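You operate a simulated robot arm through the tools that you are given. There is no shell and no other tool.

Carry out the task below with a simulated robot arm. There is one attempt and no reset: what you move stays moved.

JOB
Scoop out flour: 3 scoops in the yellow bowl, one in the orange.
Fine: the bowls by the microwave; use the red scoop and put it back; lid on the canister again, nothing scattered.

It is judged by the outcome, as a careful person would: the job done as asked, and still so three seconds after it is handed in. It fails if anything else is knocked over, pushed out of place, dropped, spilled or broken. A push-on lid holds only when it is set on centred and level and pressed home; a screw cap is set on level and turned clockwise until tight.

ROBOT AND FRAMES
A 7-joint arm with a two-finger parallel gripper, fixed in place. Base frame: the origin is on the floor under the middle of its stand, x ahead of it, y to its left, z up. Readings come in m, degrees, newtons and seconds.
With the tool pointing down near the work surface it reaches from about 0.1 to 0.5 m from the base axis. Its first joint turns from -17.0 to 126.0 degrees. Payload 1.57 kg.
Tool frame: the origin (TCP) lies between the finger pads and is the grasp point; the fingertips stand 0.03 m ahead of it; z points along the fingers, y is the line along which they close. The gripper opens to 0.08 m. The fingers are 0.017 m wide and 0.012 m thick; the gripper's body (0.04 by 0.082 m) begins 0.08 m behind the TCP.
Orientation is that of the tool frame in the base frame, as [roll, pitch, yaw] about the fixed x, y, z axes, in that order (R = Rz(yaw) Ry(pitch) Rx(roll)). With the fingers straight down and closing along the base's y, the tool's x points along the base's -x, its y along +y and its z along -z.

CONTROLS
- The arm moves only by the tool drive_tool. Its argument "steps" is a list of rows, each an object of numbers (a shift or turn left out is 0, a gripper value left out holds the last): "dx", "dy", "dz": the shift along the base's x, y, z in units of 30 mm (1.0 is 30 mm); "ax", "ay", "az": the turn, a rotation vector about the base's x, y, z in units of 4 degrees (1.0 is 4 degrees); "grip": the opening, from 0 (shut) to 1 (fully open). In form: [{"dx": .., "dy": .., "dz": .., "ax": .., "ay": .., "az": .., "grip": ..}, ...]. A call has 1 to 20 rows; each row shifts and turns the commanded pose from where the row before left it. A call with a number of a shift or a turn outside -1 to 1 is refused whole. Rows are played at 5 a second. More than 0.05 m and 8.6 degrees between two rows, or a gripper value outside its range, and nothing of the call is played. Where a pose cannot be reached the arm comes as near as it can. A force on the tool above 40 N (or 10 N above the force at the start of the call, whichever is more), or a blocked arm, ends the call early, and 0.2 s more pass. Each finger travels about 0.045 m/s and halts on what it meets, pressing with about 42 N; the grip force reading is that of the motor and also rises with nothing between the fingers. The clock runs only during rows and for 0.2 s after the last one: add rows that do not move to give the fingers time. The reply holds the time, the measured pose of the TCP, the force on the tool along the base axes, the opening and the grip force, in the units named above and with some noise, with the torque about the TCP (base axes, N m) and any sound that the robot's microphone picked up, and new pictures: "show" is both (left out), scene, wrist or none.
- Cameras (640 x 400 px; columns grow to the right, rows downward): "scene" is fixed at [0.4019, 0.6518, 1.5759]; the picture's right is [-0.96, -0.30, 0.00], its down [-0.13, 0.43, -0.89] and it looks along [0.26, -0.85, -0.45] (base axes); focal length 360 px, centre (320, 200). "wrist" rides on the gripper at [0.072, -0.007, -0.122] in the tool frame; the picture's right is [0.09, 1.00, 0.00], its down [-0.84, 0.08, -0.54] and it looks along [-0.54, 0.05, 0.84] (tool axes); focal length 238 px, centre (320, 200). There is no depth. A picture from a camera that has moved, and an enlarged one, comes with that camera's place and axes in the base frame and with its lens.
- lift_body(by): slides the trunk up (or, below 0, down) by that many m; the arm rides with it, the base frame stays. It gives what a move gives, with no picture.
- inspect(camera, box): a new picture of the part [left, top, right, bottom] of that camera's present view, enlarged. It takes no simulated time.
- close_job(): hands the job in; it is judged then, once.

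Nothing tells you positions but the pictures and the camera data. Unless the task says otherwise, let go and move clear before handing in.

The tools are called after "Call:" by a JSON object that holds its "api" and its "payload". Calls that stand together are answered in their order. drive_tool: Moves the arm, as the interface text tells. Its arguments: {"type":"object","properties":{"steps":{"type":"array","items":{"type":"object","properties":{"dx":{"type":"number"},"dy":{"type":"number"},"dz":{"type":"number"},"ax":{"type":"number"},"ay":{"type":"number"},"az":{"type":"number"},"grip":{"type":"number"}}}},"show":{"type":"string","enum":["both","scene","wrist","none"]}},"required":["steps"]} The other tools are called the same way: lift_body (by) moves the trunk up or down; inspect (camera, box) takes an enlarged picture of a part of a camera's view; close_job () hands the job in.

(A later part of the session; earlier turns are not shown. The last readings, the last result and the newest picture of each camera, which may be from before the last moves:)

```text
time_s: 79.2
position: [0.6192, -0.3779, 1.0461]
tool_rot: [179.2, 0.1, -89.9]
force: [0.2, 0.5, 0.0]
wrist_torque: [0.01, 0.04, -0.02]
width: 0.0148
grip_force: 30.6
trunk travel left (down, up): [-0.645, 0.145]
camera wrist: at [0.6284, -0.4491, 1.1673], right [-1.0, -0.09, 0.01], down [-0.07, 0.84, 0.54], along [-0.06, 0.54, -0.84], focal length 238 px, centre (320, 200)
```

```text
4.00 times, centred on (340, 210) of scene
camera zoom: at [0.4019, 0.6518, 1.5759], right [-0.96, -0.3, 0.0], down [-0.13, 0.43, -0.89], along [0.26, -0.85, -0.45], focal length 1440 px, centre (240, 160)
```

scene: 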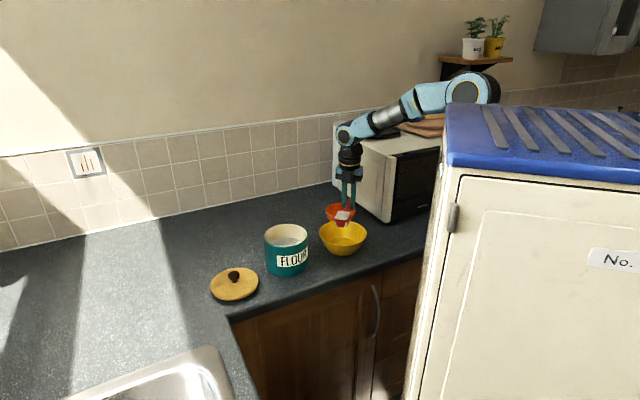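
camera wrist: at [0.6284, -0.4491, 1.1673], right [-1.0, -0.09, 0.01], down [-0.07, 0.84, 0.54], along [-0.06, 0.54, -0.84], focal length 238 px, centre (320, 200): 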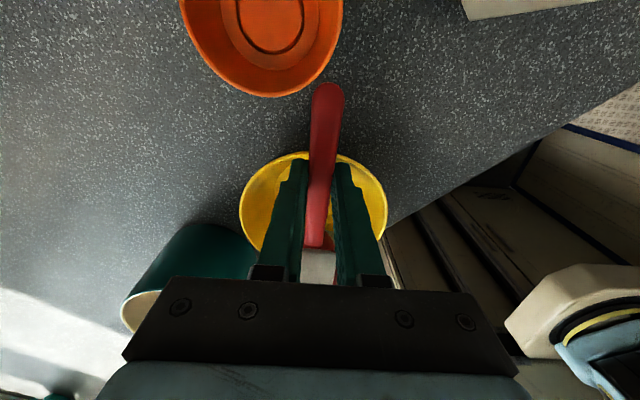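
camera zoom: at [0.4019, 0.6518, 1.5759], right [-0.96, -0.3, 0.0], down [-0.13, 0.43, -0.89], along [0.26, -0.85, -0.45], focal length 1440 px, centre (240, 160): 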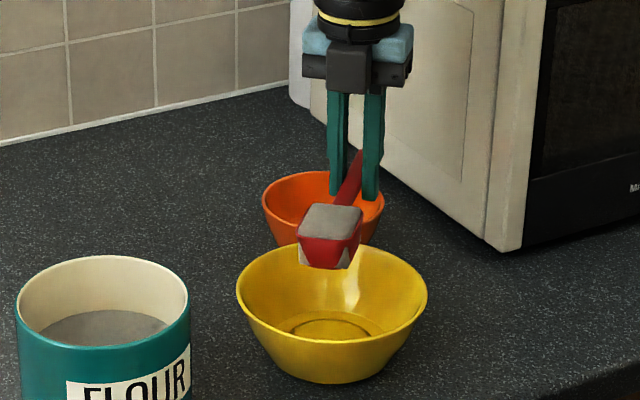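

The full scoop sits right over the bowl. Now tipping it forward in small steps, keeping the cup centred.

Call:
{"api": "drive_tool", "payload": {"steps": [{"ax": -1, "dy": 0.027, "dz": 0.185}, {"ax": -1, "dy": 0.04, "dz": 0.183}, {"ax": -1, "dy": 0.053, "dz": 0.18}, {"ax": -1, "dy": 0.065, "dz": 0.176}, {"ax": -1, "dy": 0.077, "dz": 0.172}, {"ax": -1, "dy": 0.089, "dz": 0.165}, {"ax": -1, "dy": 0.1, "dz": 0.158}, {"ax": -1, "dy": 0.111, "dz": 0.151}, {"ax": -1, "dy": 0.122, "dz": 0.142}, {"ax": -1, "dy": 0.133, "dz": 0.132}, {"ax": -1, "dy": 0.143, "dz": 0.122}, {"ax": -1, "dy": 0.152, "dz": 0.112}, {"ax": -1, "dy": 0.158, "dz": 0.1}, {"ax": -1, "dy": 0.165, "dz": 0.088}, {"ax": -1, "dy": 0.17, "dz": 0.077}, {}]}}

Call:
{"api": "inspect", "payload": {"camera": "scene", "box": [280, 160, 400, 260]}}

```text
time_s: 82.6
position: [0.62, -0.3285, 1.1103]
tool_rot: [179.2, -60.1, -89.9]
force: [0.1, -0.6, -0.4]
wrist_torque: [0.0, 0.04, 0.02]
width: 0.015
grip_force: 30.8
trunk travel left (down, up): [-0.645, 0.145]
camera wrist: at [0.6282, -0.2589, 1.2329], right [-1.0, -0.04, 0.09], down [-0.07, 0.89, -0.45], along [-0.06, -0.46, -0.89], focal length 238 px, centre (320, 200)
```

scene: 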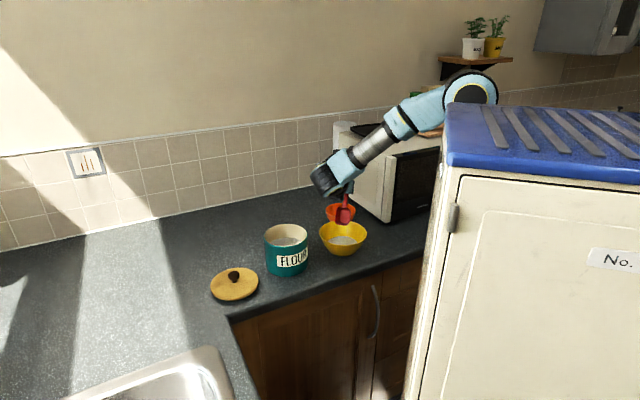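
wrist: 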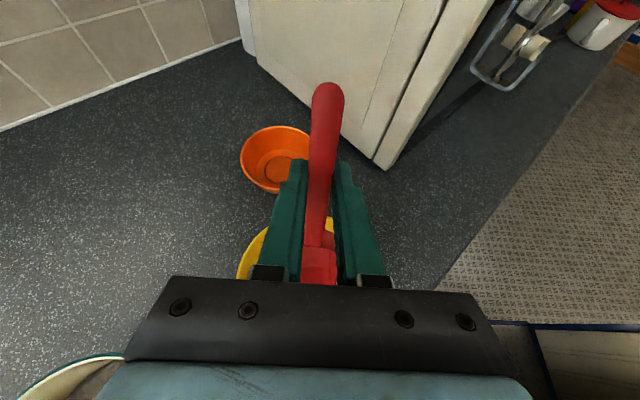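

```text
4.00 times, centred on (340, 210) of scene
camera zoom: at [0.4019, 0.6518, 1.5759], right [-0.96, -0.3, 0.0], down [-0.13, 0.43, -0.89], along [0.26, -0.85, -0.45], focal length 1440 px, centre (240, 160)
```

zoom: 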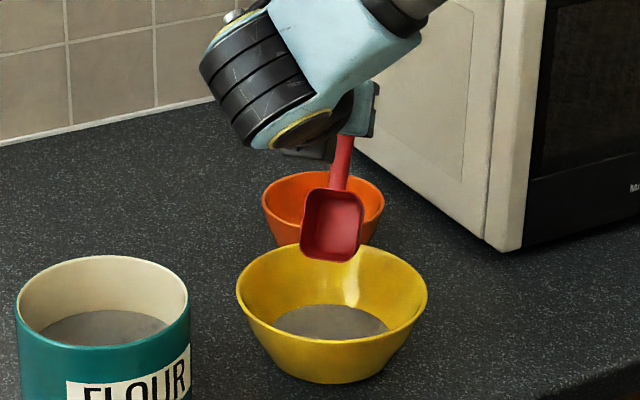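

The scoop emptied cleanly into the yellow bowl (scoop 1 of 3) by 60°, nothing outside. I keep the 60° tilt, rise, and return over the canister.

Call:
{"api": "drive_tool", "payload": {"steps": [{"dz": 0.5}, {"dz": 0.8}, {"dz": 0.8}, {"dx": 0.4, "dy": 0.4}, {"dx": 0.75, "dy": 0.8}, {"dx": 0.8, "dy": 0.8}, {"dx": 0.8, "dy": 0.8}, {"dx": 0.8, "dy": 0.8}, {"dx": 0.7, "dy": 0.75}, {"dx": 0.42, "dy": 0.45}, {}]}}

Call:
{"api": "inspect", "payload": {"camera": "scene", "box": [240, 160, 380, 280]}}

```text
time_s: 85.0
position: [0.7602, -0.1837, 1.1737]
tool_rot: [179.2, -60.0, -90.0]
force: [0.8, -0.5, 0.1]
wrist_torque: [-0.02, 0.01, 0.01]
width: 0.015
grip_force: 30.6
trunk travel left (down, up): [-0.645, 0.145]
camera wrist: at [0.7681, -0.1146, 1.2967], right [-1.0, -0.04, 0.09], down [-0.07, 0.89, -0.45], along [-0.06, -0.46, -0.89], focal length 238 px, centre (320, 200)
```

scene: 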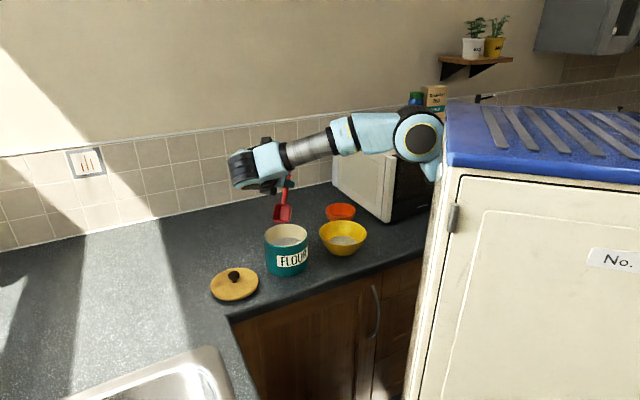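
wrist: 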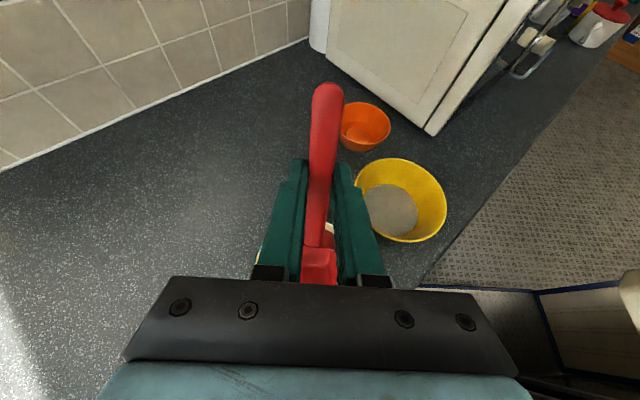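

```text
3.33 times, centred on (310, 220) of scene
camera zoom: at [0.4019, 0.6518, 1.5759], right [-0.96, -0.3, 0.0], down [-0.13, 0.43, -0.89], along [0.26, -0.85, -0.45], focal length 1200 px, centre (353, 133)
```

zoom: 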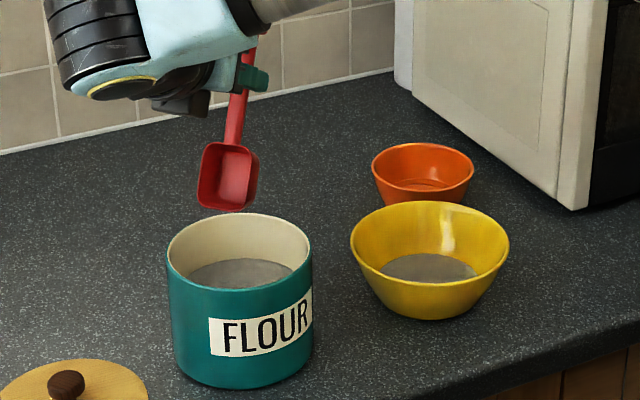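

Scoop 1 is in the bowl and the canister level dropped slightly. Scoop 2: descend a touch deeper than before.

Call:
{"api": "drive_tool", "payload": {"steps": [{"dz": -0.8}, {"dz": -0.8}, {"dz": -0.8}, {"dz": -0.8}, {"dz": -0.6}, {"dz": -0.5}, {"dz": -0.4}, {}], "show": "none"}}

Call:
{"api": "drive_tool", "payload": {"steps": [{"ax": 0.833, "dy": -0.083, "dz": -0.01}, {"ax": 0.833, "dy": -0.083, "dz": -0.01}, {"ax": 0.833, "dy": -0.083, "dz": -0.01}, {"ax": 0.833, "dy": -0.122, "dz": 0.091}, {"ax": 0.833, "dy": -0.122, "dz": 0.091}, {"ax": 0.833, "dy": -0.122, "dz": 0.091}, {"ax": 0.833, "dy": -0.103, "dz": 0.126}, {"ax": 0.833, "dy": -0.103, "dz": 0.126}, {"ax": 0.833, "dy": -0.103, "dz": 0.126}, {}]}}

Call:
{"api": "inspect", "payload": {"camera": "scene", "box": [240, 160, 380, 280]}}

```text
time_s: 86.8
position: [0.7601, -0.1861, 1.0331]
tool_rot: [179.2, -60.0, -89.9]
force: [0.8, -0.2, -1.1]
wrist_torque: [-0.04, -0.01, 0.0]
width: 0.0148
grip_force: 30.9
trunk travel left (down, up): [-0.645, 0.145]
```

```text
time_s: 89.0
position: [0.7607, -0.2124, 1.0503]
tool_rot: [179.3, -30.0, -89.9]
force: [-0.7, 0.3, -1.1]
wrist_torque: [-0.01, 0.05, -0.01]
width: 0.0147
grip_force: 30.8
trunk travel left (down, up): [-0.645, 0.145]
camera wrist: at [0.7685, -0.2141, 1.1918], right [-1.0, -0.07, 0.06], down [-0.07, 1.0, 0.05], along [-0.06, 0.05, -1.0], focal length 238 px, centre (320, 200)
```

scene: 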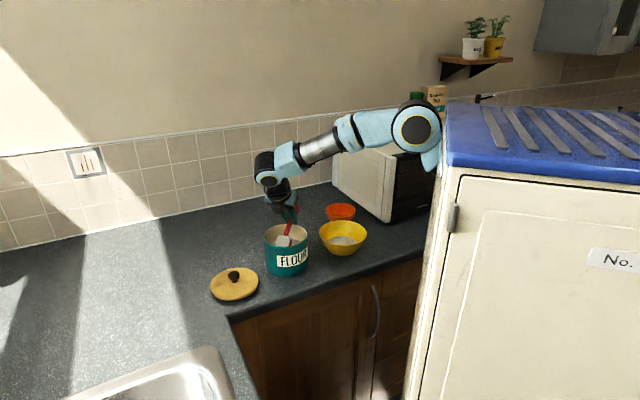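
wrist: 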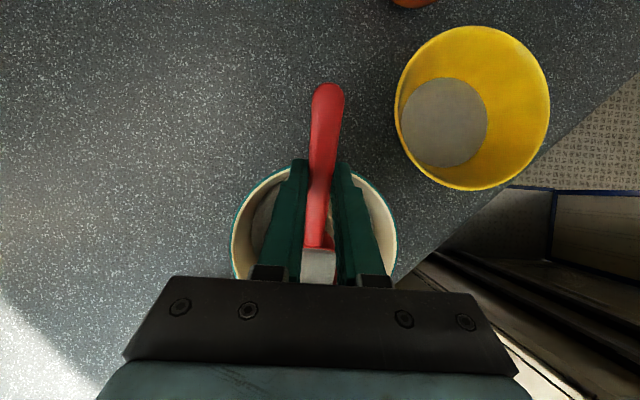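

```text
3.33 times, centred on (310, 220) of scene
camera zoom: at [0.4019, 0.6518, 1.5759], right [-0.96, -0.3, 0.0], down [-0.13, 0.43, -0.89], along [0.26, -0.85, -0.45], focal length 1200 px, centre (353, 133)
```

zoom: 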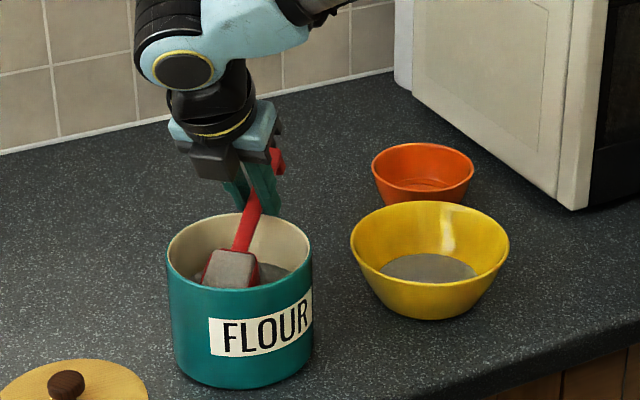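

Scoop 2 is loaded. Levelling out and rising clear of the rim.

Call:
{"api": "drive_tool", "payload": {"steps": [{"ax": 0.833, "dy": -0.081, "dz": 0.12}, {"ax": 0.833, "dy": -0.081, "dz": 0.12}, {"ax": 0.833, "dy": -0.081, "dz": 0.1}, {"ax": 0.833, "dy": -0.067, "dz": 0.12}, {"ax": 0.833, "dy": -0.067, "dz": 0.12}, {"ax": 0.833, "dy": -0.067, "dz": 0.12}, {"ax": 0.833, "dz": 0.3}, {"ax": 0.833, "dz": 0.3}, {"ax": 0.833, "dz": 0.4}, {"dz": 0.6}, {"dz": 0.6}, {}]}}

Call:
{"api": "inspect", "payload": {"camera": "scene", "box": [240, 160, 360, 280]}}

```text
time_s: 91.6
position: [0.7599, -0.226, 1.1387]
tool_rot: [179.2, -0.1, -89.8]
force: [-0.2, 0.7, -0.4]
wrist_torque: [0.02, 0.01, 0.01]
width: 0.0148
grip_force: 31.2
trunk travel left (down, up): [-0.645, 0.145]
camera wrist: at [0.7689, -0.2976, 1.2597], right [-1.0, -0.09, 0.01], down [-0.07, 0.84, 0.54], along [-0.06, 0.54, -0.84], focal length 238 px, centre (320, 200)
```

scene: 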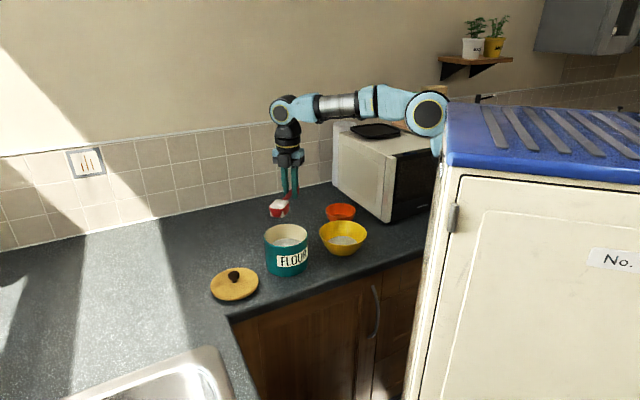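
wrist: 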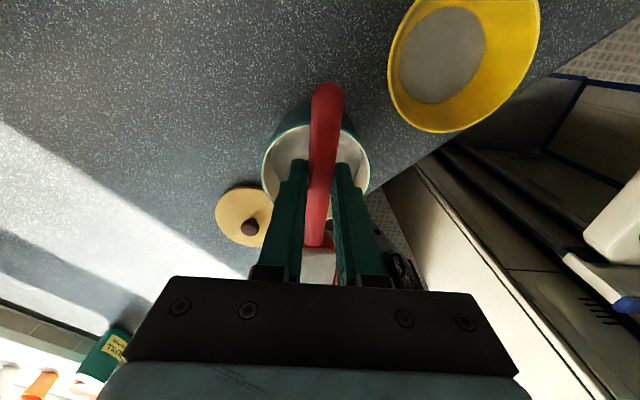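

```text
3.33 times, centred on (300, 220) of scene
camera zoom: at [0.4019, 0.6518, 1.5759], right [-0.96, -0.3, 0.0], down [-0.13, 0.43, -0.89], along [0.26, -0.85, -0.45], focal length 1200 px, centre (387, 133)
```

zoom: 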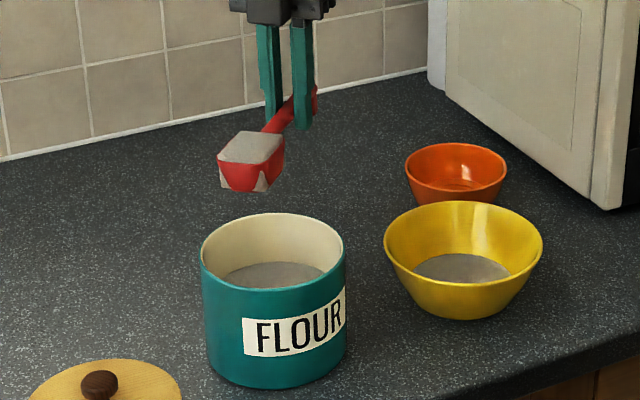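

Second load is level. Carrying it to the yellow bowl, lowering, then tipping as before.

Call:
{"api": "drive_tool", "payload": {"steps": [{"dx": -0.2, "dy": -0.2}, {"dx": -0.4, "dy": -0.45}, {"dx": -0.5, "dy": -0.55}, {"dx": -0.6, "dy": -0.65}, {"dx": -0.6, "dy": -0.65}, {"dx": -0.6, "dy": -0.65}, {"dx": -0.6, "dy": -0.65}, {"dx": -0.6, "dy": -0.65}, {"dx": -0.4, "dy": -0.42}, {"dx": -0.17, "dy": -0.2}, {"dz": -0.3}, {"dz": -0.6}, {"dz": -0.7}, {"dz": -0.7}, {"dz": -0.5}, {"dz": -0.3}, {}], "show": "scene"}}

Call:
{"api": "inspect", "payload": {"camera": "scene", "box": [280, 160, 400, 260]}}

```text
time_s: 95.2
position: [0.6197, -0.3783, 1.0449]
tool_rot: [179.3, -0.1, -89.9]
force: [-0.2, -0.2, 0.2]
wrist_torque: [-0.02, 0.0, 0.0]
width: 0.0148
grip_force: 31.0
trunk travel left (down, up): [-0.645, 0.145]
```

scene: 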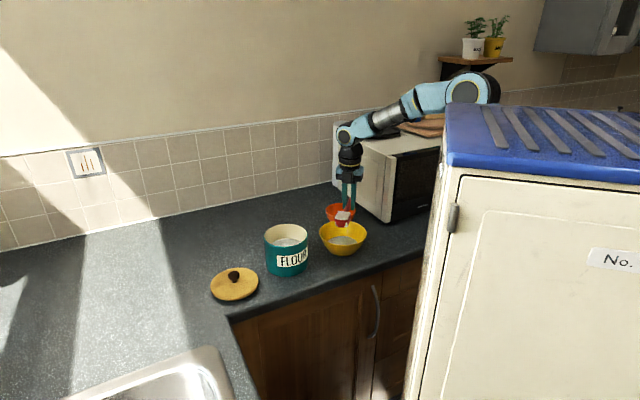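

```text
4.00 times, centred on (340, 210) of scene
camera zoom: at [0.4019, 0.6518, 1.5759], right [-0.96, -0.3, 0.0], down [-0.13, 0.43, -0.89], along [0.26, -0.85, -0.45], focal length 1440 px, centre (240, 160)
```

zoom: 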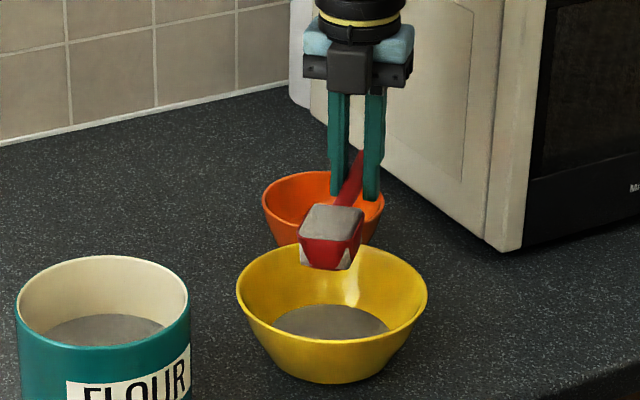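

Call:
{"api": "drive_tool", "payload": {"steps": [{"ax": -1, "dy": 0.027, "dz": 0.185}, {"ax": -1, "dy": 0.04, "dz": 0.183}, {"ax": -1, "dy": 0.053, "dz": 0.18}, {"ax": -1, "dy": 0.065, "dz": 0.176}, {"ax": -1, "dy": 0.077, "dz": 0.172}, {"ax": -1, "dy": 0.089, "dz": 0.165}, {"ax": -1, "dy": 0.1, "dz": 0.158}, {"ax": -1, "dy": 0.111, "dz": 0.151}, {"ax": -1, "dy": 0.122, "dz": 0.142}, {"ax": -1, "dy": 0.133, "dz": 0.132}, {"ax": -1, "dy": 0.143, "dz": 0.122}, {"ax": -1, "dy": 0.152, "dz": 0.112}, {"ax": -1, "dy": 0.158, "dz": 0.1}, {"ax": -1, "dy": 0.165, "dz": 0.088}, {"ax": -1, "dy": 0.17, "dz": 0.077}, {}], "show": "scene"}}

Call:
{"api": "inspect", "payload": {"camera": "scene", "box": [280, 160, 400, 260]}}

```text
time_s: 98.6
position: [0.6197, -0.3314, 1.1086]
tool_rot: [179.3, -60.1, -89.9]
force: [-1.0, 0.8, 0.0]
wrist_torque: [0.03, -0.04, -0.02]
width: 0.0148
grip_force: 30.8
trunk travel left (down, up): [-0.645, 0.145]
```

scene: 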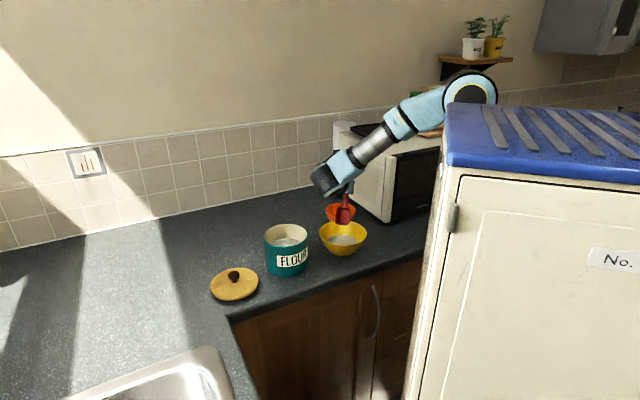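

```text
4.00 times, centred on (340, 210) of scene
camera zoom: at [0.4019, 0.6518, 1.5759], right [-0.96, -0.3, 0.0], down [-0.13, 0.43, -0.89], along [0.26, -0.85, -0.45], focal length 1440 px, centre (240, 160)
```

zoom: 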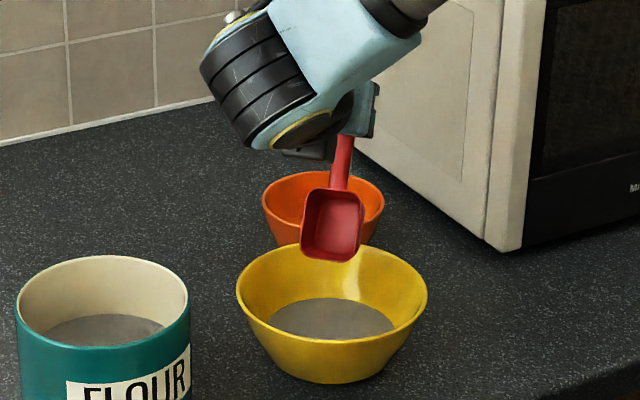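

Scoop 2 is in the yellow bowl, clean. Back over the canister for scoop 3.

Call:
{"api": "drive_tool", "payload": {"steps": [{"dz": 0.5}, {"dz": 0.8}, {"dz": 0.85}, {"dx": 0.4, "dy": 0.4}, {"dx": 0.75, "dy": 0.8}, {"dx": 0.8, "dy": 0.8}, {"dx": 0.8, "dy": 0.85}, {"dx": 0.8, "dy": 0.85}, {"dx": 0.7, "dy": 0.75}, {"dx": 0.43, "dy": 0.45}, {}], "show": "none"}}

Call:
{"api": "drive_tool", "payload": {"steps": [{"dz": -0.8}, {"dz": -0.8}, {"dz": -0.8}, {"dz": -0.8}, {"dz": -0.6}, {"dz": -0.5}, {"dz": -0.45}, {}], "show": "scene"}}

```text
time_s: 101.0
position: [0.761, -0.1838, 1.1735]
tool_rot: [179.3, -60.1, -89.9]
force: [-0.1, -0.5, -0.1]
wrist_torque: [0.0, 0.02, -0.02]
width: 0.0149
grip_force: 30.1
trunk travel left (down, up): [-0.645, 0.145]
```

```text
time_s: 102.8
position: [0.7595, -0.1832, 1.0307]
tool_rot: [179.2, -60.0, -89.9]
force: [0.1, -0.5, -0.5]
wrist_torque: [-0.02, 0.01, 0.0]
width: 0.0147
grip_force: 30.4
trunk travel left (down, up): [-0.645, 0.145]
```

scene: 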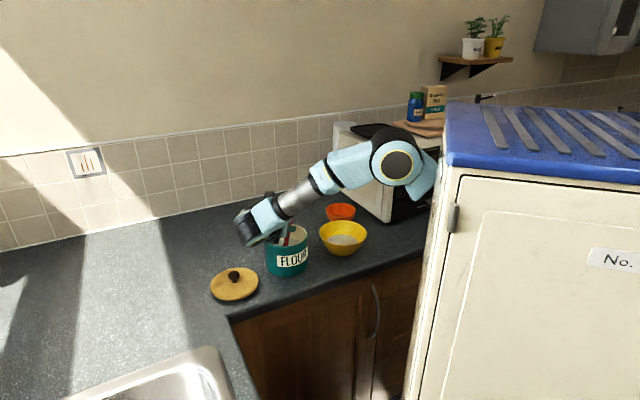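

Call:
{"api": "drive_tool", "payload": {"steps": [{"ax": 0.833, "dy": -0.083, "dz": -0.01}, {"ax": 0.833, "dy": -0.083, "dz": -0.01}, {"ax": 0.833, "dy": -0.083, "dz": -0.01}, {"ax": 0.833, "dy": -0.122, "dz": 0.091}, {"ax": 0.833, "dy": -0.122, "dz": 0.091}, {"ax": 0.833, "dy": -0.122, "dz": 0.091}, {"ax": 0.833, "dy": -0.103, "dz": 0.15}, {"ax": 0.833, "dy": -0.103, "dz": 0.15}, {"ax": 0.833, "dy": -0.103, "dz": 0.14}, {}], "show": "scene"}}

Call:
{"api": "inspect", "payload": {"camera": "scene", "box": [240, 160, 380, 280]}}

```text
time_s: 105.0
position: [0.7611, -0.2113, 1.0516]
tool_rot: [179.2, -29.9, -90.0]
force: [-0.3, 0.1, -0.7]
wrist_torque: [-0.02, 0.01, 0.03]
width: 0.0147
grip_force: 30.5
trunk travel left (down, up): [-0.645, 0.145]
```

scene: 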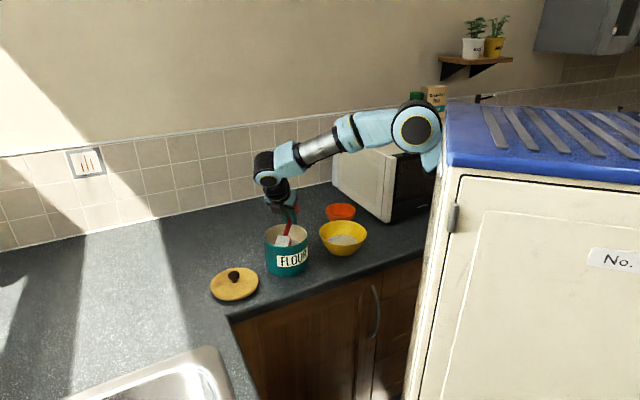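

```text
3.33 times, centred on (310, 220) of scene
camera zoom: at [0.4019, 0.6518, 1.5759], right [-0.96, -0.3, 0.0], down [-0.13, 0.43, -0.89], along [0.26, -0.85, -0.45], focal length 1200 px, centre (353, 133)
```

zoom: 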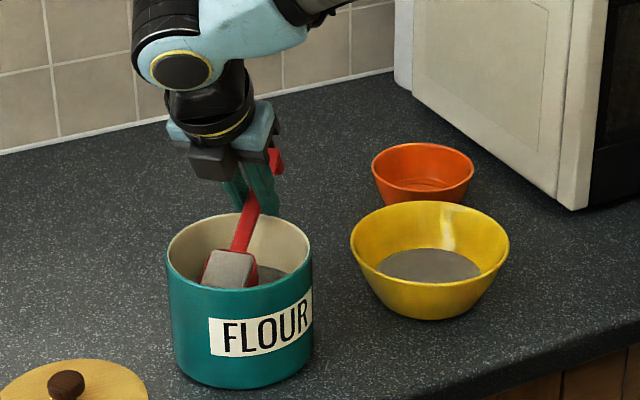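

Scoop 3 is loaded as well. Levelling, rising, and carrying it to the yellow bowl.

Call:
{"api": "drive_tool", "payload": {"steps": [{"ax": 0.833, "dy": -0.081, "dz": 0.12}, {"ax": 0.833, "dy": -0.081, "dz": 0.12}, {"ax": 0.833, "dy": -0.081, "dz": 0.1}, {"ax": 0.833, "dy": -0.067, "dz": 0.12}, {"ax": 0.833, "dy": -0.067, "dz": 0.12}, {"ax": 0.833, "dy": -0.067, "dz": 0.12}, {"ax": 0.833, "dz": 0.3}, {"ax": 0.833, "dz": 0.3}, {"ax": 0.833, "dz": 0.4}, {"dz": 0.6}, {"dz": 0.6}, {}], "show": "scene"}}

Call:
{"api": "drive_tool", "payload": {"steps": [{"dx": -0.2, "dy": -0.2}, {"dx": -0.4, "dy": -0.45}, {"dx": -0.5, "dy": -0.55}, {"dx": -0.6, "dy": -0.65}, {"dx": -0.6, "dy": -0.65}, {"dx": -0.6, "dy": -0.65}, {"dx": -0.6, "dy": -0.65}, {"dx": -0.6, "dy": -0.65}, {"dx": -0.4, "dy": -0.42}, {"dx": -0.2, "dy": -0.2}, {"dz": -0.3}, {"dz": -0.6}, {"dz": -0.7}, {"dz": -0.7}, {"dz": -0.5}, {"dz": -0.3}, {}], "show": "scene"}}

Call:
{"api": "inspect", "payload": {"camera": "scene", "box": [280, 160, 400, 260]}}

```text
time_s: 107.6
position: [0.761, -0.2243, 1.1386]
tool_rot: [179.3, -0.1, -89.9]
force: [0.3, 0.7, -0.5]
wrist_torque: [0.01, 0.0, 0.0]
width: 0.0149
grip_force: 30.8
trunk travel left (down, up): [-0.645, 0.145]
```

scene: 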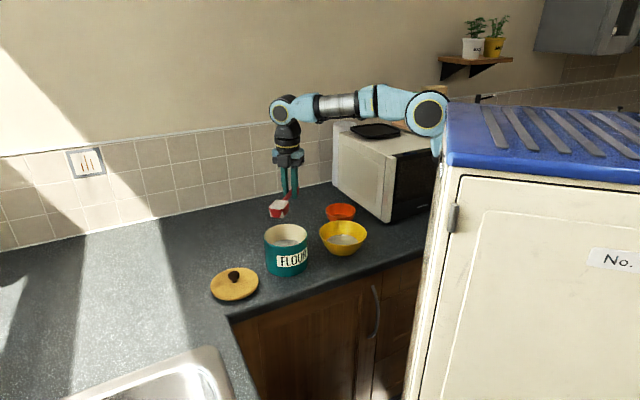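

```text
time_s: 111.2
position: [0.6193, -0.3754, 1.046]
tool_rot: [179.3, -0.1, -89.9]
force: [0.6, -0.2, -0.3]
wrist_torque: [-0.06, 0.04, -0.01]
width: 0.0148
grip_force: 30.9
trunk travel left (down, up): [-0.645, 0.145]
```

scene: 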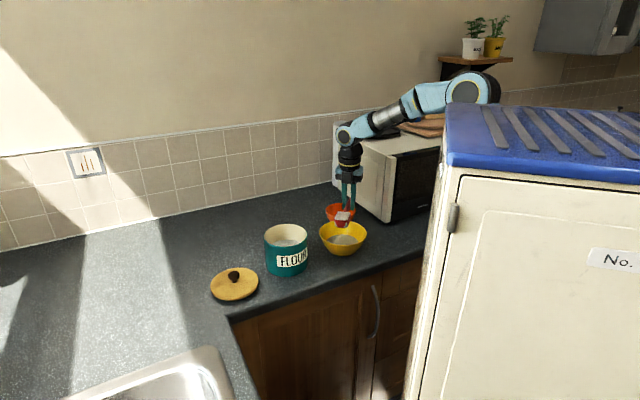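

```text
4.00 times, centred on (340, 210) of scene
camera zoom: at [0.4019, 0.6518, 1.5759], right [-0.96, -0.3, 0.0], down [-0.13, 0.43, -0.89], along [0.26, -0.85, -0.45], focal length 1440 px, centre (240, 160)
```

zoom: 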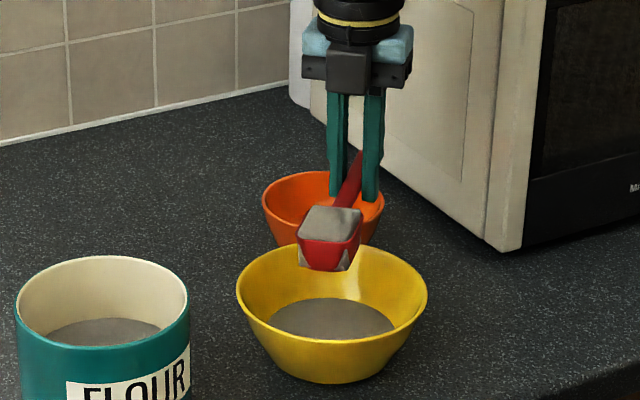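

Third load is over the yellow bowl, level and centred. Tipping it in.

Call:
{"api": "drive_tool", "payload": {"steps": [{"ax": -1, "dy": 0.027, "dz": 0.185}, {"ax": -1, "dy": 0.04, "dz": 0.183}, {"ax": -1, "dy": 0.053, "dz": 0.18}, {"ax": -1, "dy": 0.065, "dz": 0.176}, {"ax": -1, "dy": 0.077, "dz": 0.172}, {"ax": -1, "dy": 0.089, "dz": 0.165}, {"ax": -1, "dy": 0.1, "dz": 0.158}, {"ax": -1, "dy": 0.111, "dz": 0.151}, {"ax": -1, "dy": 0.122, "dz": 0.142}, {"ax": -1, "dy": 0.133, "dz": 0.132}, {"ax": -1, "dy": 0.143, "dz": 0.122}, {"ax": -1, "dy": 0.152, "dz": 0.112}, {"ax": -1, "dy": 0.158, "dz": 0.1}, {"ax": -1, "dy": 0.165, "dz": 0.088}, {"ax": -1, "dy": 0.17, "dz": 0.077}, {}], "show": "scene"}}

Call:
{"api": "inspect", "payload": {"camera": "scene", "box": [280, 160, 400, 260]}}

Call:
{"api": "inspect", "payload": {"camera": "wrist", "box": [200, 80, 440, 280]}}

```text
time_s: 114.6
position: [0.6198, -0.3277, 1.111]
tool_rot: [179.3, -60.2, -89.9]
force: [0.6, -1.7, 0.1]
wrist_torque: [-0.03, 0.0, 0.01]
width: 0.0149
grip_force: 30.8
trunk travel left (down, up): [-0.645, 0.145]
```

scene: 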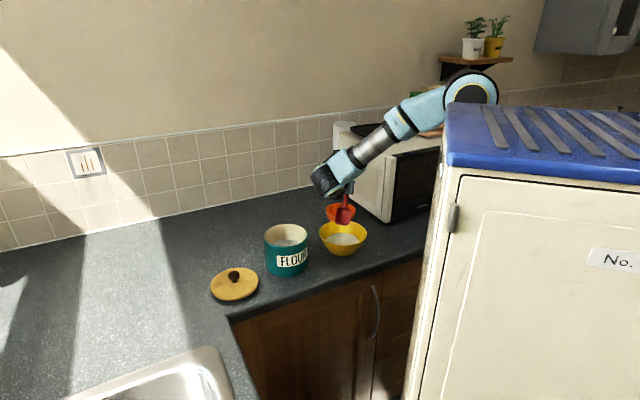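

```text
4.00 times, centred on (340, 210) of scene
camera zoom: at [0.4019, 0.6518, 1.5759], right [-0.96, -0.3, 0.0], down [-0.13, 0.43, -0.89], along [0.26, -0.85, -0.45], focal length 1440 px, centre (240, 160)
```

zoom: 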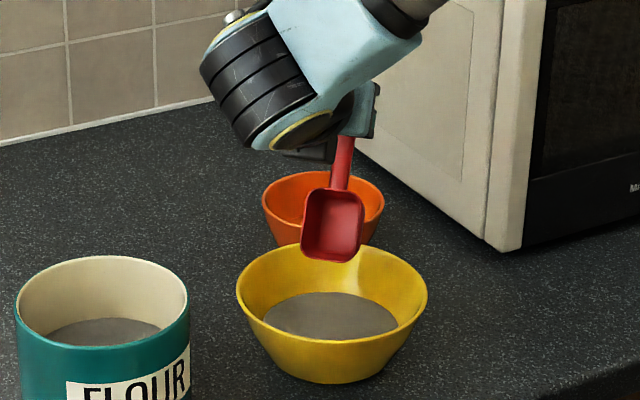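

```text
2.00 times, centred on (320, 180) of wrist
camera zoom: at [0.6275, -0.2573, 1.233], right [-1.0, -0.04, 0.09], down [-0.07, 0.89, -0.46], along [-0.06, -0.46, -0.89], focal length 477 px, centre (320, 240)
```

zoom: 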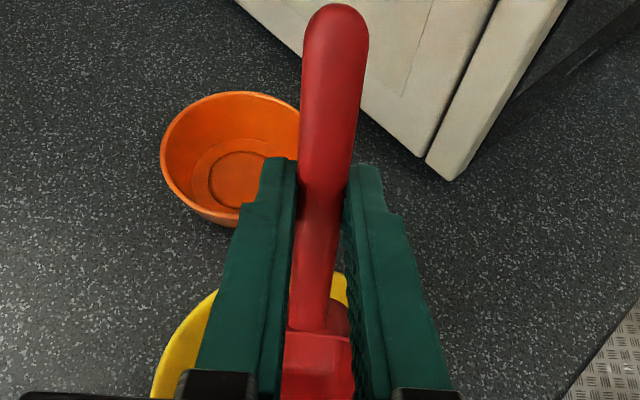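

All three scoops are in the yellow bowl. Now the fourth scoop, for the orange bowl (about (0.673, -0.471)): back over the canister.

Call:
{"api": "drive_tool", "payload": {"steps": [{"dz": 0.5}, {"dz": 0.8}, {"dz": 0.8}, {"dx": 0.4, "dy": 0.4}, {"dx": 0.75, "dy": 0.8}, {"dx": 0.8, "dy": 0.8}, {"dx": 0.8, "dy": 0.8}, {"dx": 0.8, "dy": 0.8}, {"dx": 0.7, "dy": 0.75}, {"dx": 0.43, "dy": 0.45}, {}], "show": "none"}}

Call:
{"api": "drive_tool", "payload": {"steps": [{"dz": -0.8}, {"dz": -0.8}, {"dz": -0.8}, {"dz": -0.8}, {"dz": -0.6}, {"dz": -0.5}, {"dz": -0.53}, {}], "show": "scene"}}

```text
time_s: 117.0
position: [0.7602, -0.183, 1.1728]
tool_rot: [179.2, -60.2, -90.0]
force: [0.4, -0.4, -0.7]
wrist_torque: [-0.03, 0.05, -0.01]
width: 0.0148
grip_force: 30.8
trunk travel left (down, up): [-0.645, 0.145]
```

```text
time_s: 118.8
position: [0.76, -0.1843, 1.0294]
tool_rot: [179.5, -60.2, -90.2]
force: [-1.8, -1.2, 12.2]
wrist_torque: [0.14, -0.1, -0.01]
width: 0.0148
grip_force: 30.5
trunk travel left (down, up): [-0.645, 0.145]
```

scene: 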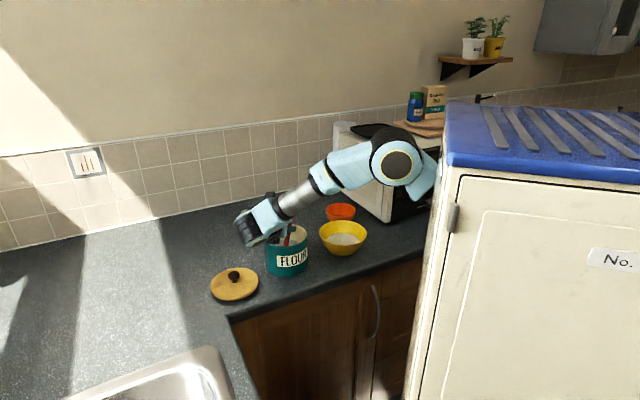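

I felt the bottom (12 N upward), so I'll ease up ~2 mm before sweeping.

Call:
{"api": "drive_tool", "payload": {"steps": [{"dz": 0.08}, {}], "show": "none"}}

Call:
{"api": "inspect", "payload": {"camera": "scene", "box": [240, 180, 340, 280]}}

```text
time_s: 119.4
position: [0.7607, -0.1844, 1.0307]
tool_rot: [179.1, -60.0, -89.8]
force: [-0.1, -0.4, 1.7]
wrist_torque: [-0.02, 0.0, -0.01]
width: 0.0152
grip_force: 31.0
trunk travel left (down, up): [-0.645, 0.145]
```

```text
4.00 times, centred on (290, 230) of scene
camera zoom: at [0.4019, 0.6518, 1.5759], right [-0.96, -0.3, 0.0], down [-0.13, 0.43, -0.89], along [0.26, -0.85, -0.45], focal length 1440 px, centre (440, 80)
```

zoom: 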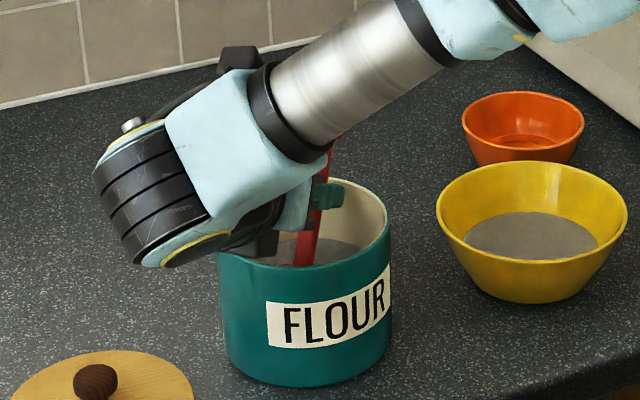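

Contact is released and the canister hasn't moved. Now the sweep for scoop 4.

Call:
{"api": "drive_tool", "payload": {"steps": [{"ax": 0.833, "dy": -0.083, "dz": 0.0}, {"ax": 0.833, "dy": -0.083, "dz": -0.01}, {"ax": 0.833, "dy": -0.083, "dz": -0.01}, {"ax": 0.833, "dy": -0.122, "dz": 0.091}, {"ax": 0.833, "dy": -0.122, "dz": 0.091}, {"ax": 0.833, "dy": -0.122, "dz": 0.091}, {"ax": 0.833, "dy": -0.103, "dz": 0.15}, {"ax": 0.833, "dy": -0.103, "dz": 0.15}, {"ax": 0.833, "dy": -0.103, "dz": 0.13}, {}], "show": "scene"}}

Call:
{"api": "inspect", "payload": {"camera": "scene", "box": [240, 160, 380, 280]}}

```text
time_s: 121.6
position: [0.7601, -0.2113, 1.051]
tool_rot: [179.2, -30.1, -89.8]
force: [0.2, 0.3, 0.2]
wrist_torque: [-0.02, 0.0, -0.01]
width: 0.0149
grip_force: 30.7
trunk travel left (down, up): [-0.645, 0.145]
```

scene: 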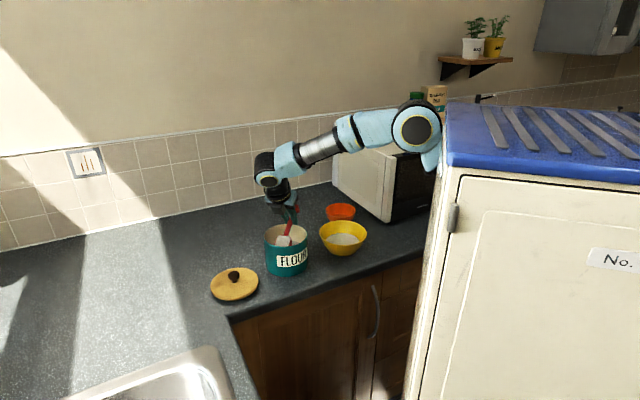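

```text
3.33 times, centred on (310, 220) of scene
camera zoom: at [0.4019, 0.6518, 1.5759], right [-0.96, -0.3, 0.0], down [-0.13, 0.43, -0.89], along [0.26, -0.85, -0.45], focal length 1200 px, centre (353, 133)
```

zoom: 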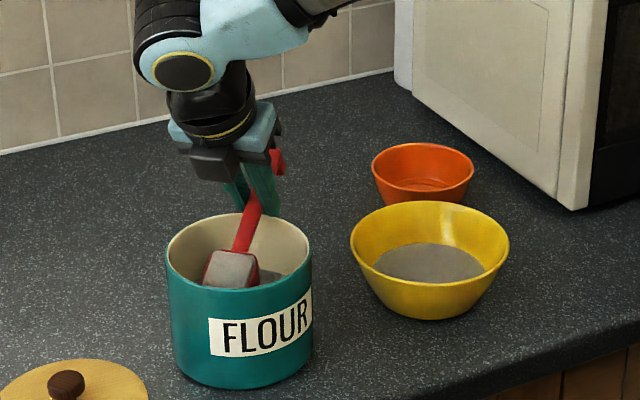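

Scoop 4 is loaded. I level it and rise, then carry it toward the orange bowl, yawing 20° so the gripper keeps well away from the microwave.

Call:
{"api": "drive_tool", "payload": {"steps": [{"ax": 0.833, "dy": -0.081, "dz": 0.12}, {"ax": 0.833, "dy": -0.081, "dz": 0.12}, {"ax": 0.833, "dy": -0.081, "dz": 0.1}, {"ax": 0.833, "dy": -0.067, "dz": 0.12}, {"ax": 0.833, "dy": -0.067, "dz": 0.12}, {"ax": 0.833, "dy": -0.067, "dz": 0.12}, {"ax": 0.833, "dz": 0.3}, {"ax": 0.833, "dz": 0.3}, {"ax": 0.833, "dz": 0.4}, {"dz": 0.6}, {"dz": 0.6}, {}], "show": "none"}}

Call:
{"api": "drive_tool", "payload": {"steps": [{"dy": -0.2}, {"dy": -0.4, "dx": -0.1}, {"dy": -0.6, "dx": -0.15}, {"dy": -0.8, "dx": -0.15}, {"dy": -0.8, "dx": -0.15, "az": 0.5}, {"dy": -0.8, "dx": -0.15, "az": 0.5}, {"dy": -0.8, "dx": -0.15, "az": 0.5}, {"dy": -0.8, "dx": -0.15, "az": 0.5}, {"dy": -0.8, "dx": -0.15, "az": 0.5}, {"dy": -0.8, "dx": -0.15, "az": 0.5}, {"dy": -0.8, "dx": -0.15, "az": 0.5}, {"dy": -0.8, "dx": -0.15, "az": 0.5}, {"dy": -0.8, "dx": -0.15, "az": 0.5}, {"dy": -0.7, "dx": -0.15, "az": 0.5}, {"dy": -0.5, "dx": -0.1}, {"dy": -0.25}, {}]}}

Call:
{"api": "inspect", "payload": {"camera": "scene", "box": [280, 140, 400, 240]}}

Call:
{"api": "inspect", "payload": {"camera": "wrist", "box": [200, 80, 440, 280]}}

```text
time_s: 124.2
position: [0.7598, -0.2243, 1.1383]
tool_rot: [179.3, -0.2, -89.9]
force: [0.5, -0.2, -0.2]
wrist_torque: [-0.01, 0.02, -0.02]
width: 0.0148
grip_force: 30.4
trunk travel left (down, up): [-0.645, 0.145]
```

```text
time_s: 127.8
position: [0.6993, -0.5455, 1.1379]
tool_rot: [179.3, -0.1, -69.9]
force: [0.4, 0.4, -0.5]
wrist_torque: [-0.04, -0.01, -0.03]
width: 0.0145
grip_force: 30.7
trunk travel left (down, up): [-0.645, 0.145]
camera wrist: at [0.7322, -0.6089, 1.2596], right [-0.9, -0.43, 0.01], down [-0.35, 0.76, 0.54], along [-0.24, 0.48, -0.84], focal length 238 px, centre (320, 200)
```

scene: 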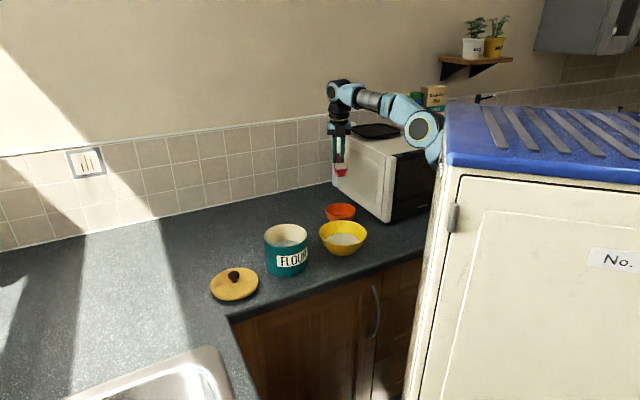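
wrist: 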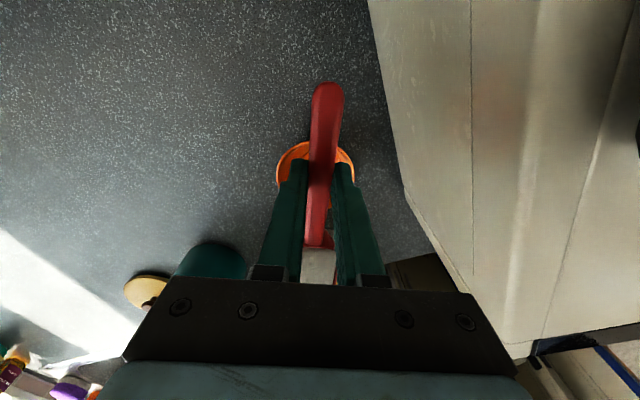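

```text
4.00 times, centred on (340, 190) of scene
camera zoom: at [0.4019, 0.6518, 1.5759], right [-0.96, -0.3, 0.0], down [-0.13, 0.43, -0.89], along [0.26, -0.85, -0.45], focal length 1440 px, centre (240, 240)
```

zoom: 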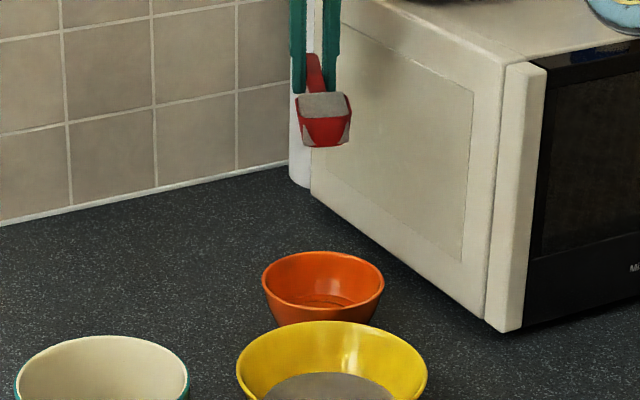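

```text
2.00 times, centred on (320, 180) of wrist
camera zoom: at [0.7322, -0.6089, 1.2596], right [-0.9, -0.43, 0.01], down [-0.35, 0.76, 0.54], along [-0.24, 0.48, -0.84], focal length 477 px, centre (320, 240)
```

zoom: 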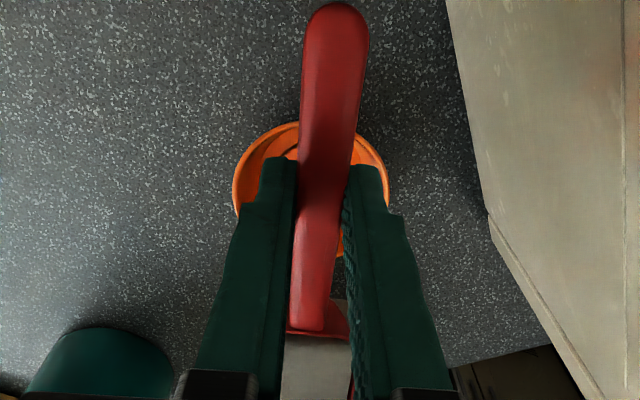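

The scoop is lined up over the orange bowl with good distance to the microwave. I lower it level above the bowl and check.

Call:
{"api": "drive_tool", "payload": {"steps": [{"dx": -0.1, "dz": -0.3}, {"dz": -0.6}, {"dz": -0.7}, {"dz": -0.7}, {"dz": -0.7}, {"dz": -0.4}, {"dz": -0.15}, {}]}}

Call:
{"api": "inspect", "payload": {"camera": "scene", "box": [290, 160, 390, 240]}}

```text
time_s: 129.6
position: [0.6978, -0.5446, 1.0311]
tool_rot: [179.4, -0.2, -70.0]
force: [-0.4, -0.7, 0.4]
wrist_torque: [-0.02, -0.02, -0.04]
width: 0.0148
grip_force: 30.3
trunk travel left (down, up): [-0.645, 0.145]
camera wrist: at [0.7289, -0.6083, 1.1532], right [-0.9, -0.43, 0.01], down [-0.35, 0.76, 0.54], along [-0.24, 0.48, -0.84], focal length 238 px, centre (320, 200)
```

scene: 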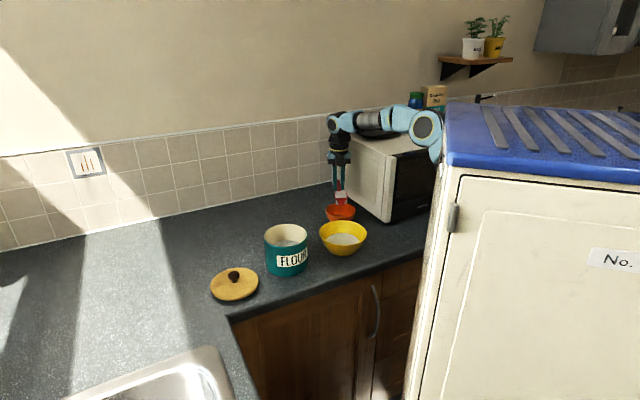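
wrist: 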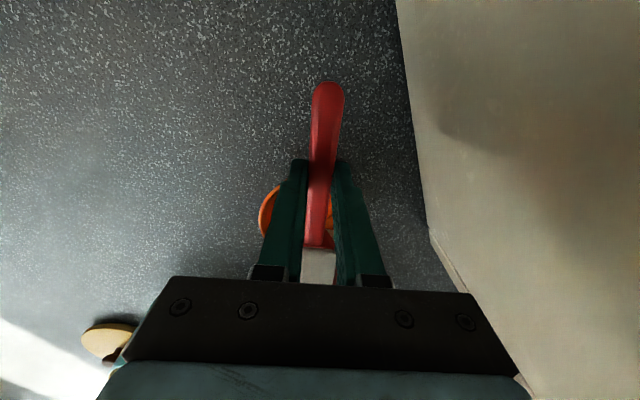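

```text
5.00 times, centred on (340, 200) of scene
camera zoom: at [0.4019, 0.6518, 1.5759], right [-0.96, -0.3, 0.0], down [-0.13, 0.43, -0.89], along [0.26, -0.85, -0.45], focal length 1801 px, centre (220, 200)
```

zoom: 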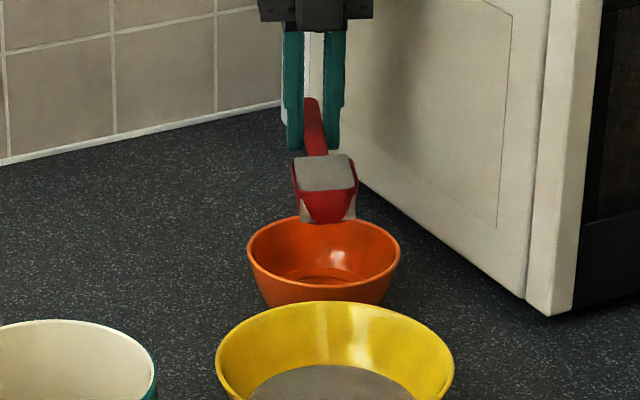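

The load is centred over the orange bowl. Tipping it in now.

Call:
{"api": "drive_tool", "payload": {"steps": [{"ax": -0.94, "ay": -0.342, "dx": -0.009, "dy": 0.025, "dz": 0.185}, {"ax": -0.94, "ay": -0.342, "dx": -0.014, "dy": 0.038, "dz": 0.183}, {"ax": -0.94, "ay": -0.342, "dx": -0.018, "dy": 0.05, "dz": 0.18}, {"ax": -0.94, "ay": -0.342, "dx": -0.022, "dy": 0.061, "dz": 0.176}, {"ax": -0.94, "ay": -0.342, "dx": -0.026, "dy": 0.072, "dz": 0.172}, {"ax": -0.94, "ay": -0.342, "dx": -0.03, "dy": 0.084, "dz": 0.165}, {"ax": -0.94, "ay": -0.342, "dx": -0.034, "dy": 0.094, "dz": 0.158}, {"ax": -0.94, "ay": -0.342, "dx": -0.038, "dy": 0.104, "dz": 0.151}, {"ax": -0.94, "ay": -0.342, "dx": -0.042, "dy": 0.115, "dz": 0.142}, {"ax": -0.94, "ay": -0.342, "dx": -0.045, "dy": 0.125, "dz": 0.132}, {"ax": -0.94, "ay": -0.342, "dx": -0.049, "dy": 0.134, "dz": 0.122}, {"ax": -0.94, "ay": -0.342, "dx": -0.052, "dy": 0.143, "dz": 0.112}, {"ax": -0.94, "ay": -0.342, "dx": -0.054, "dy": 0.149, "dz": 0.1}, {"ax": -0.94, "ay": -0.342, "dx": -0.056, "dy": 0.155, "dz": 0.088}, {"ax": -0.94, "ay": -0.342, "dx": -0.058, "dy": 0.16, "dz": 0.077}, {}]}}

Call:
{"api": "inspect", "payload": {"camera": "scene", "box": [290, 160, 390, 240]}}

```text
time_s: 133.0
position: [0.6813, -0.4991, 1.0956]
tool_rot: [179.3, -60.4, -69.9]
force: [0.0, -0.9, -0.6]
wrist_torque: [-0.03, -0.01, 0.04]
width: 0.0148
grip_force: 30.5
trunk travel left (down, up): [-0.645, 0.145]
camera wrist: at [0.6642, -0.4298, 1.2184], right [-0.92, -0.37, 0.09], down [-0.37, 0.81, -0.46], along [0.1, -0.45, -0.88], focal length 238 px, centre (320, 200)
```

scene: 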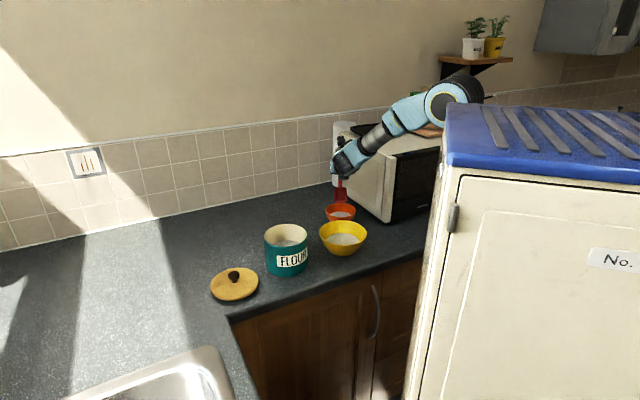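
wrist: 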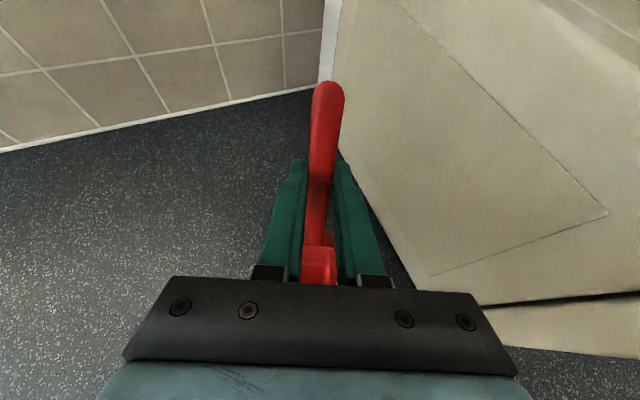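

```text
5.00 times, centred on (340, 200) of scene
camera zoom: at [0.4019, 0.6518, 1.5759], right [-0.96, -0.3, 0.0], down [-0.13, 0.43, -0.89], along [0.26, -0.85, -0.45], focal length 1801 px, centre (220, 200)
```

zoom: 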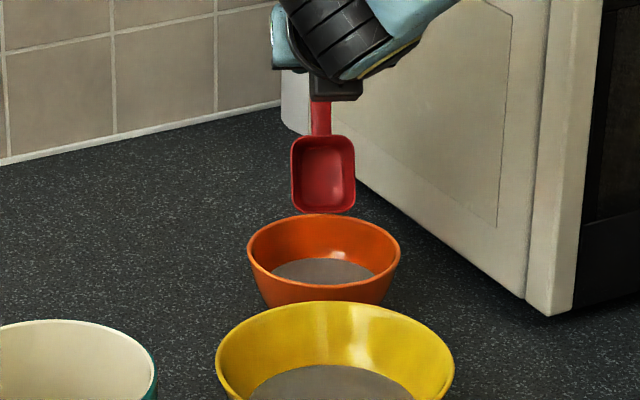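

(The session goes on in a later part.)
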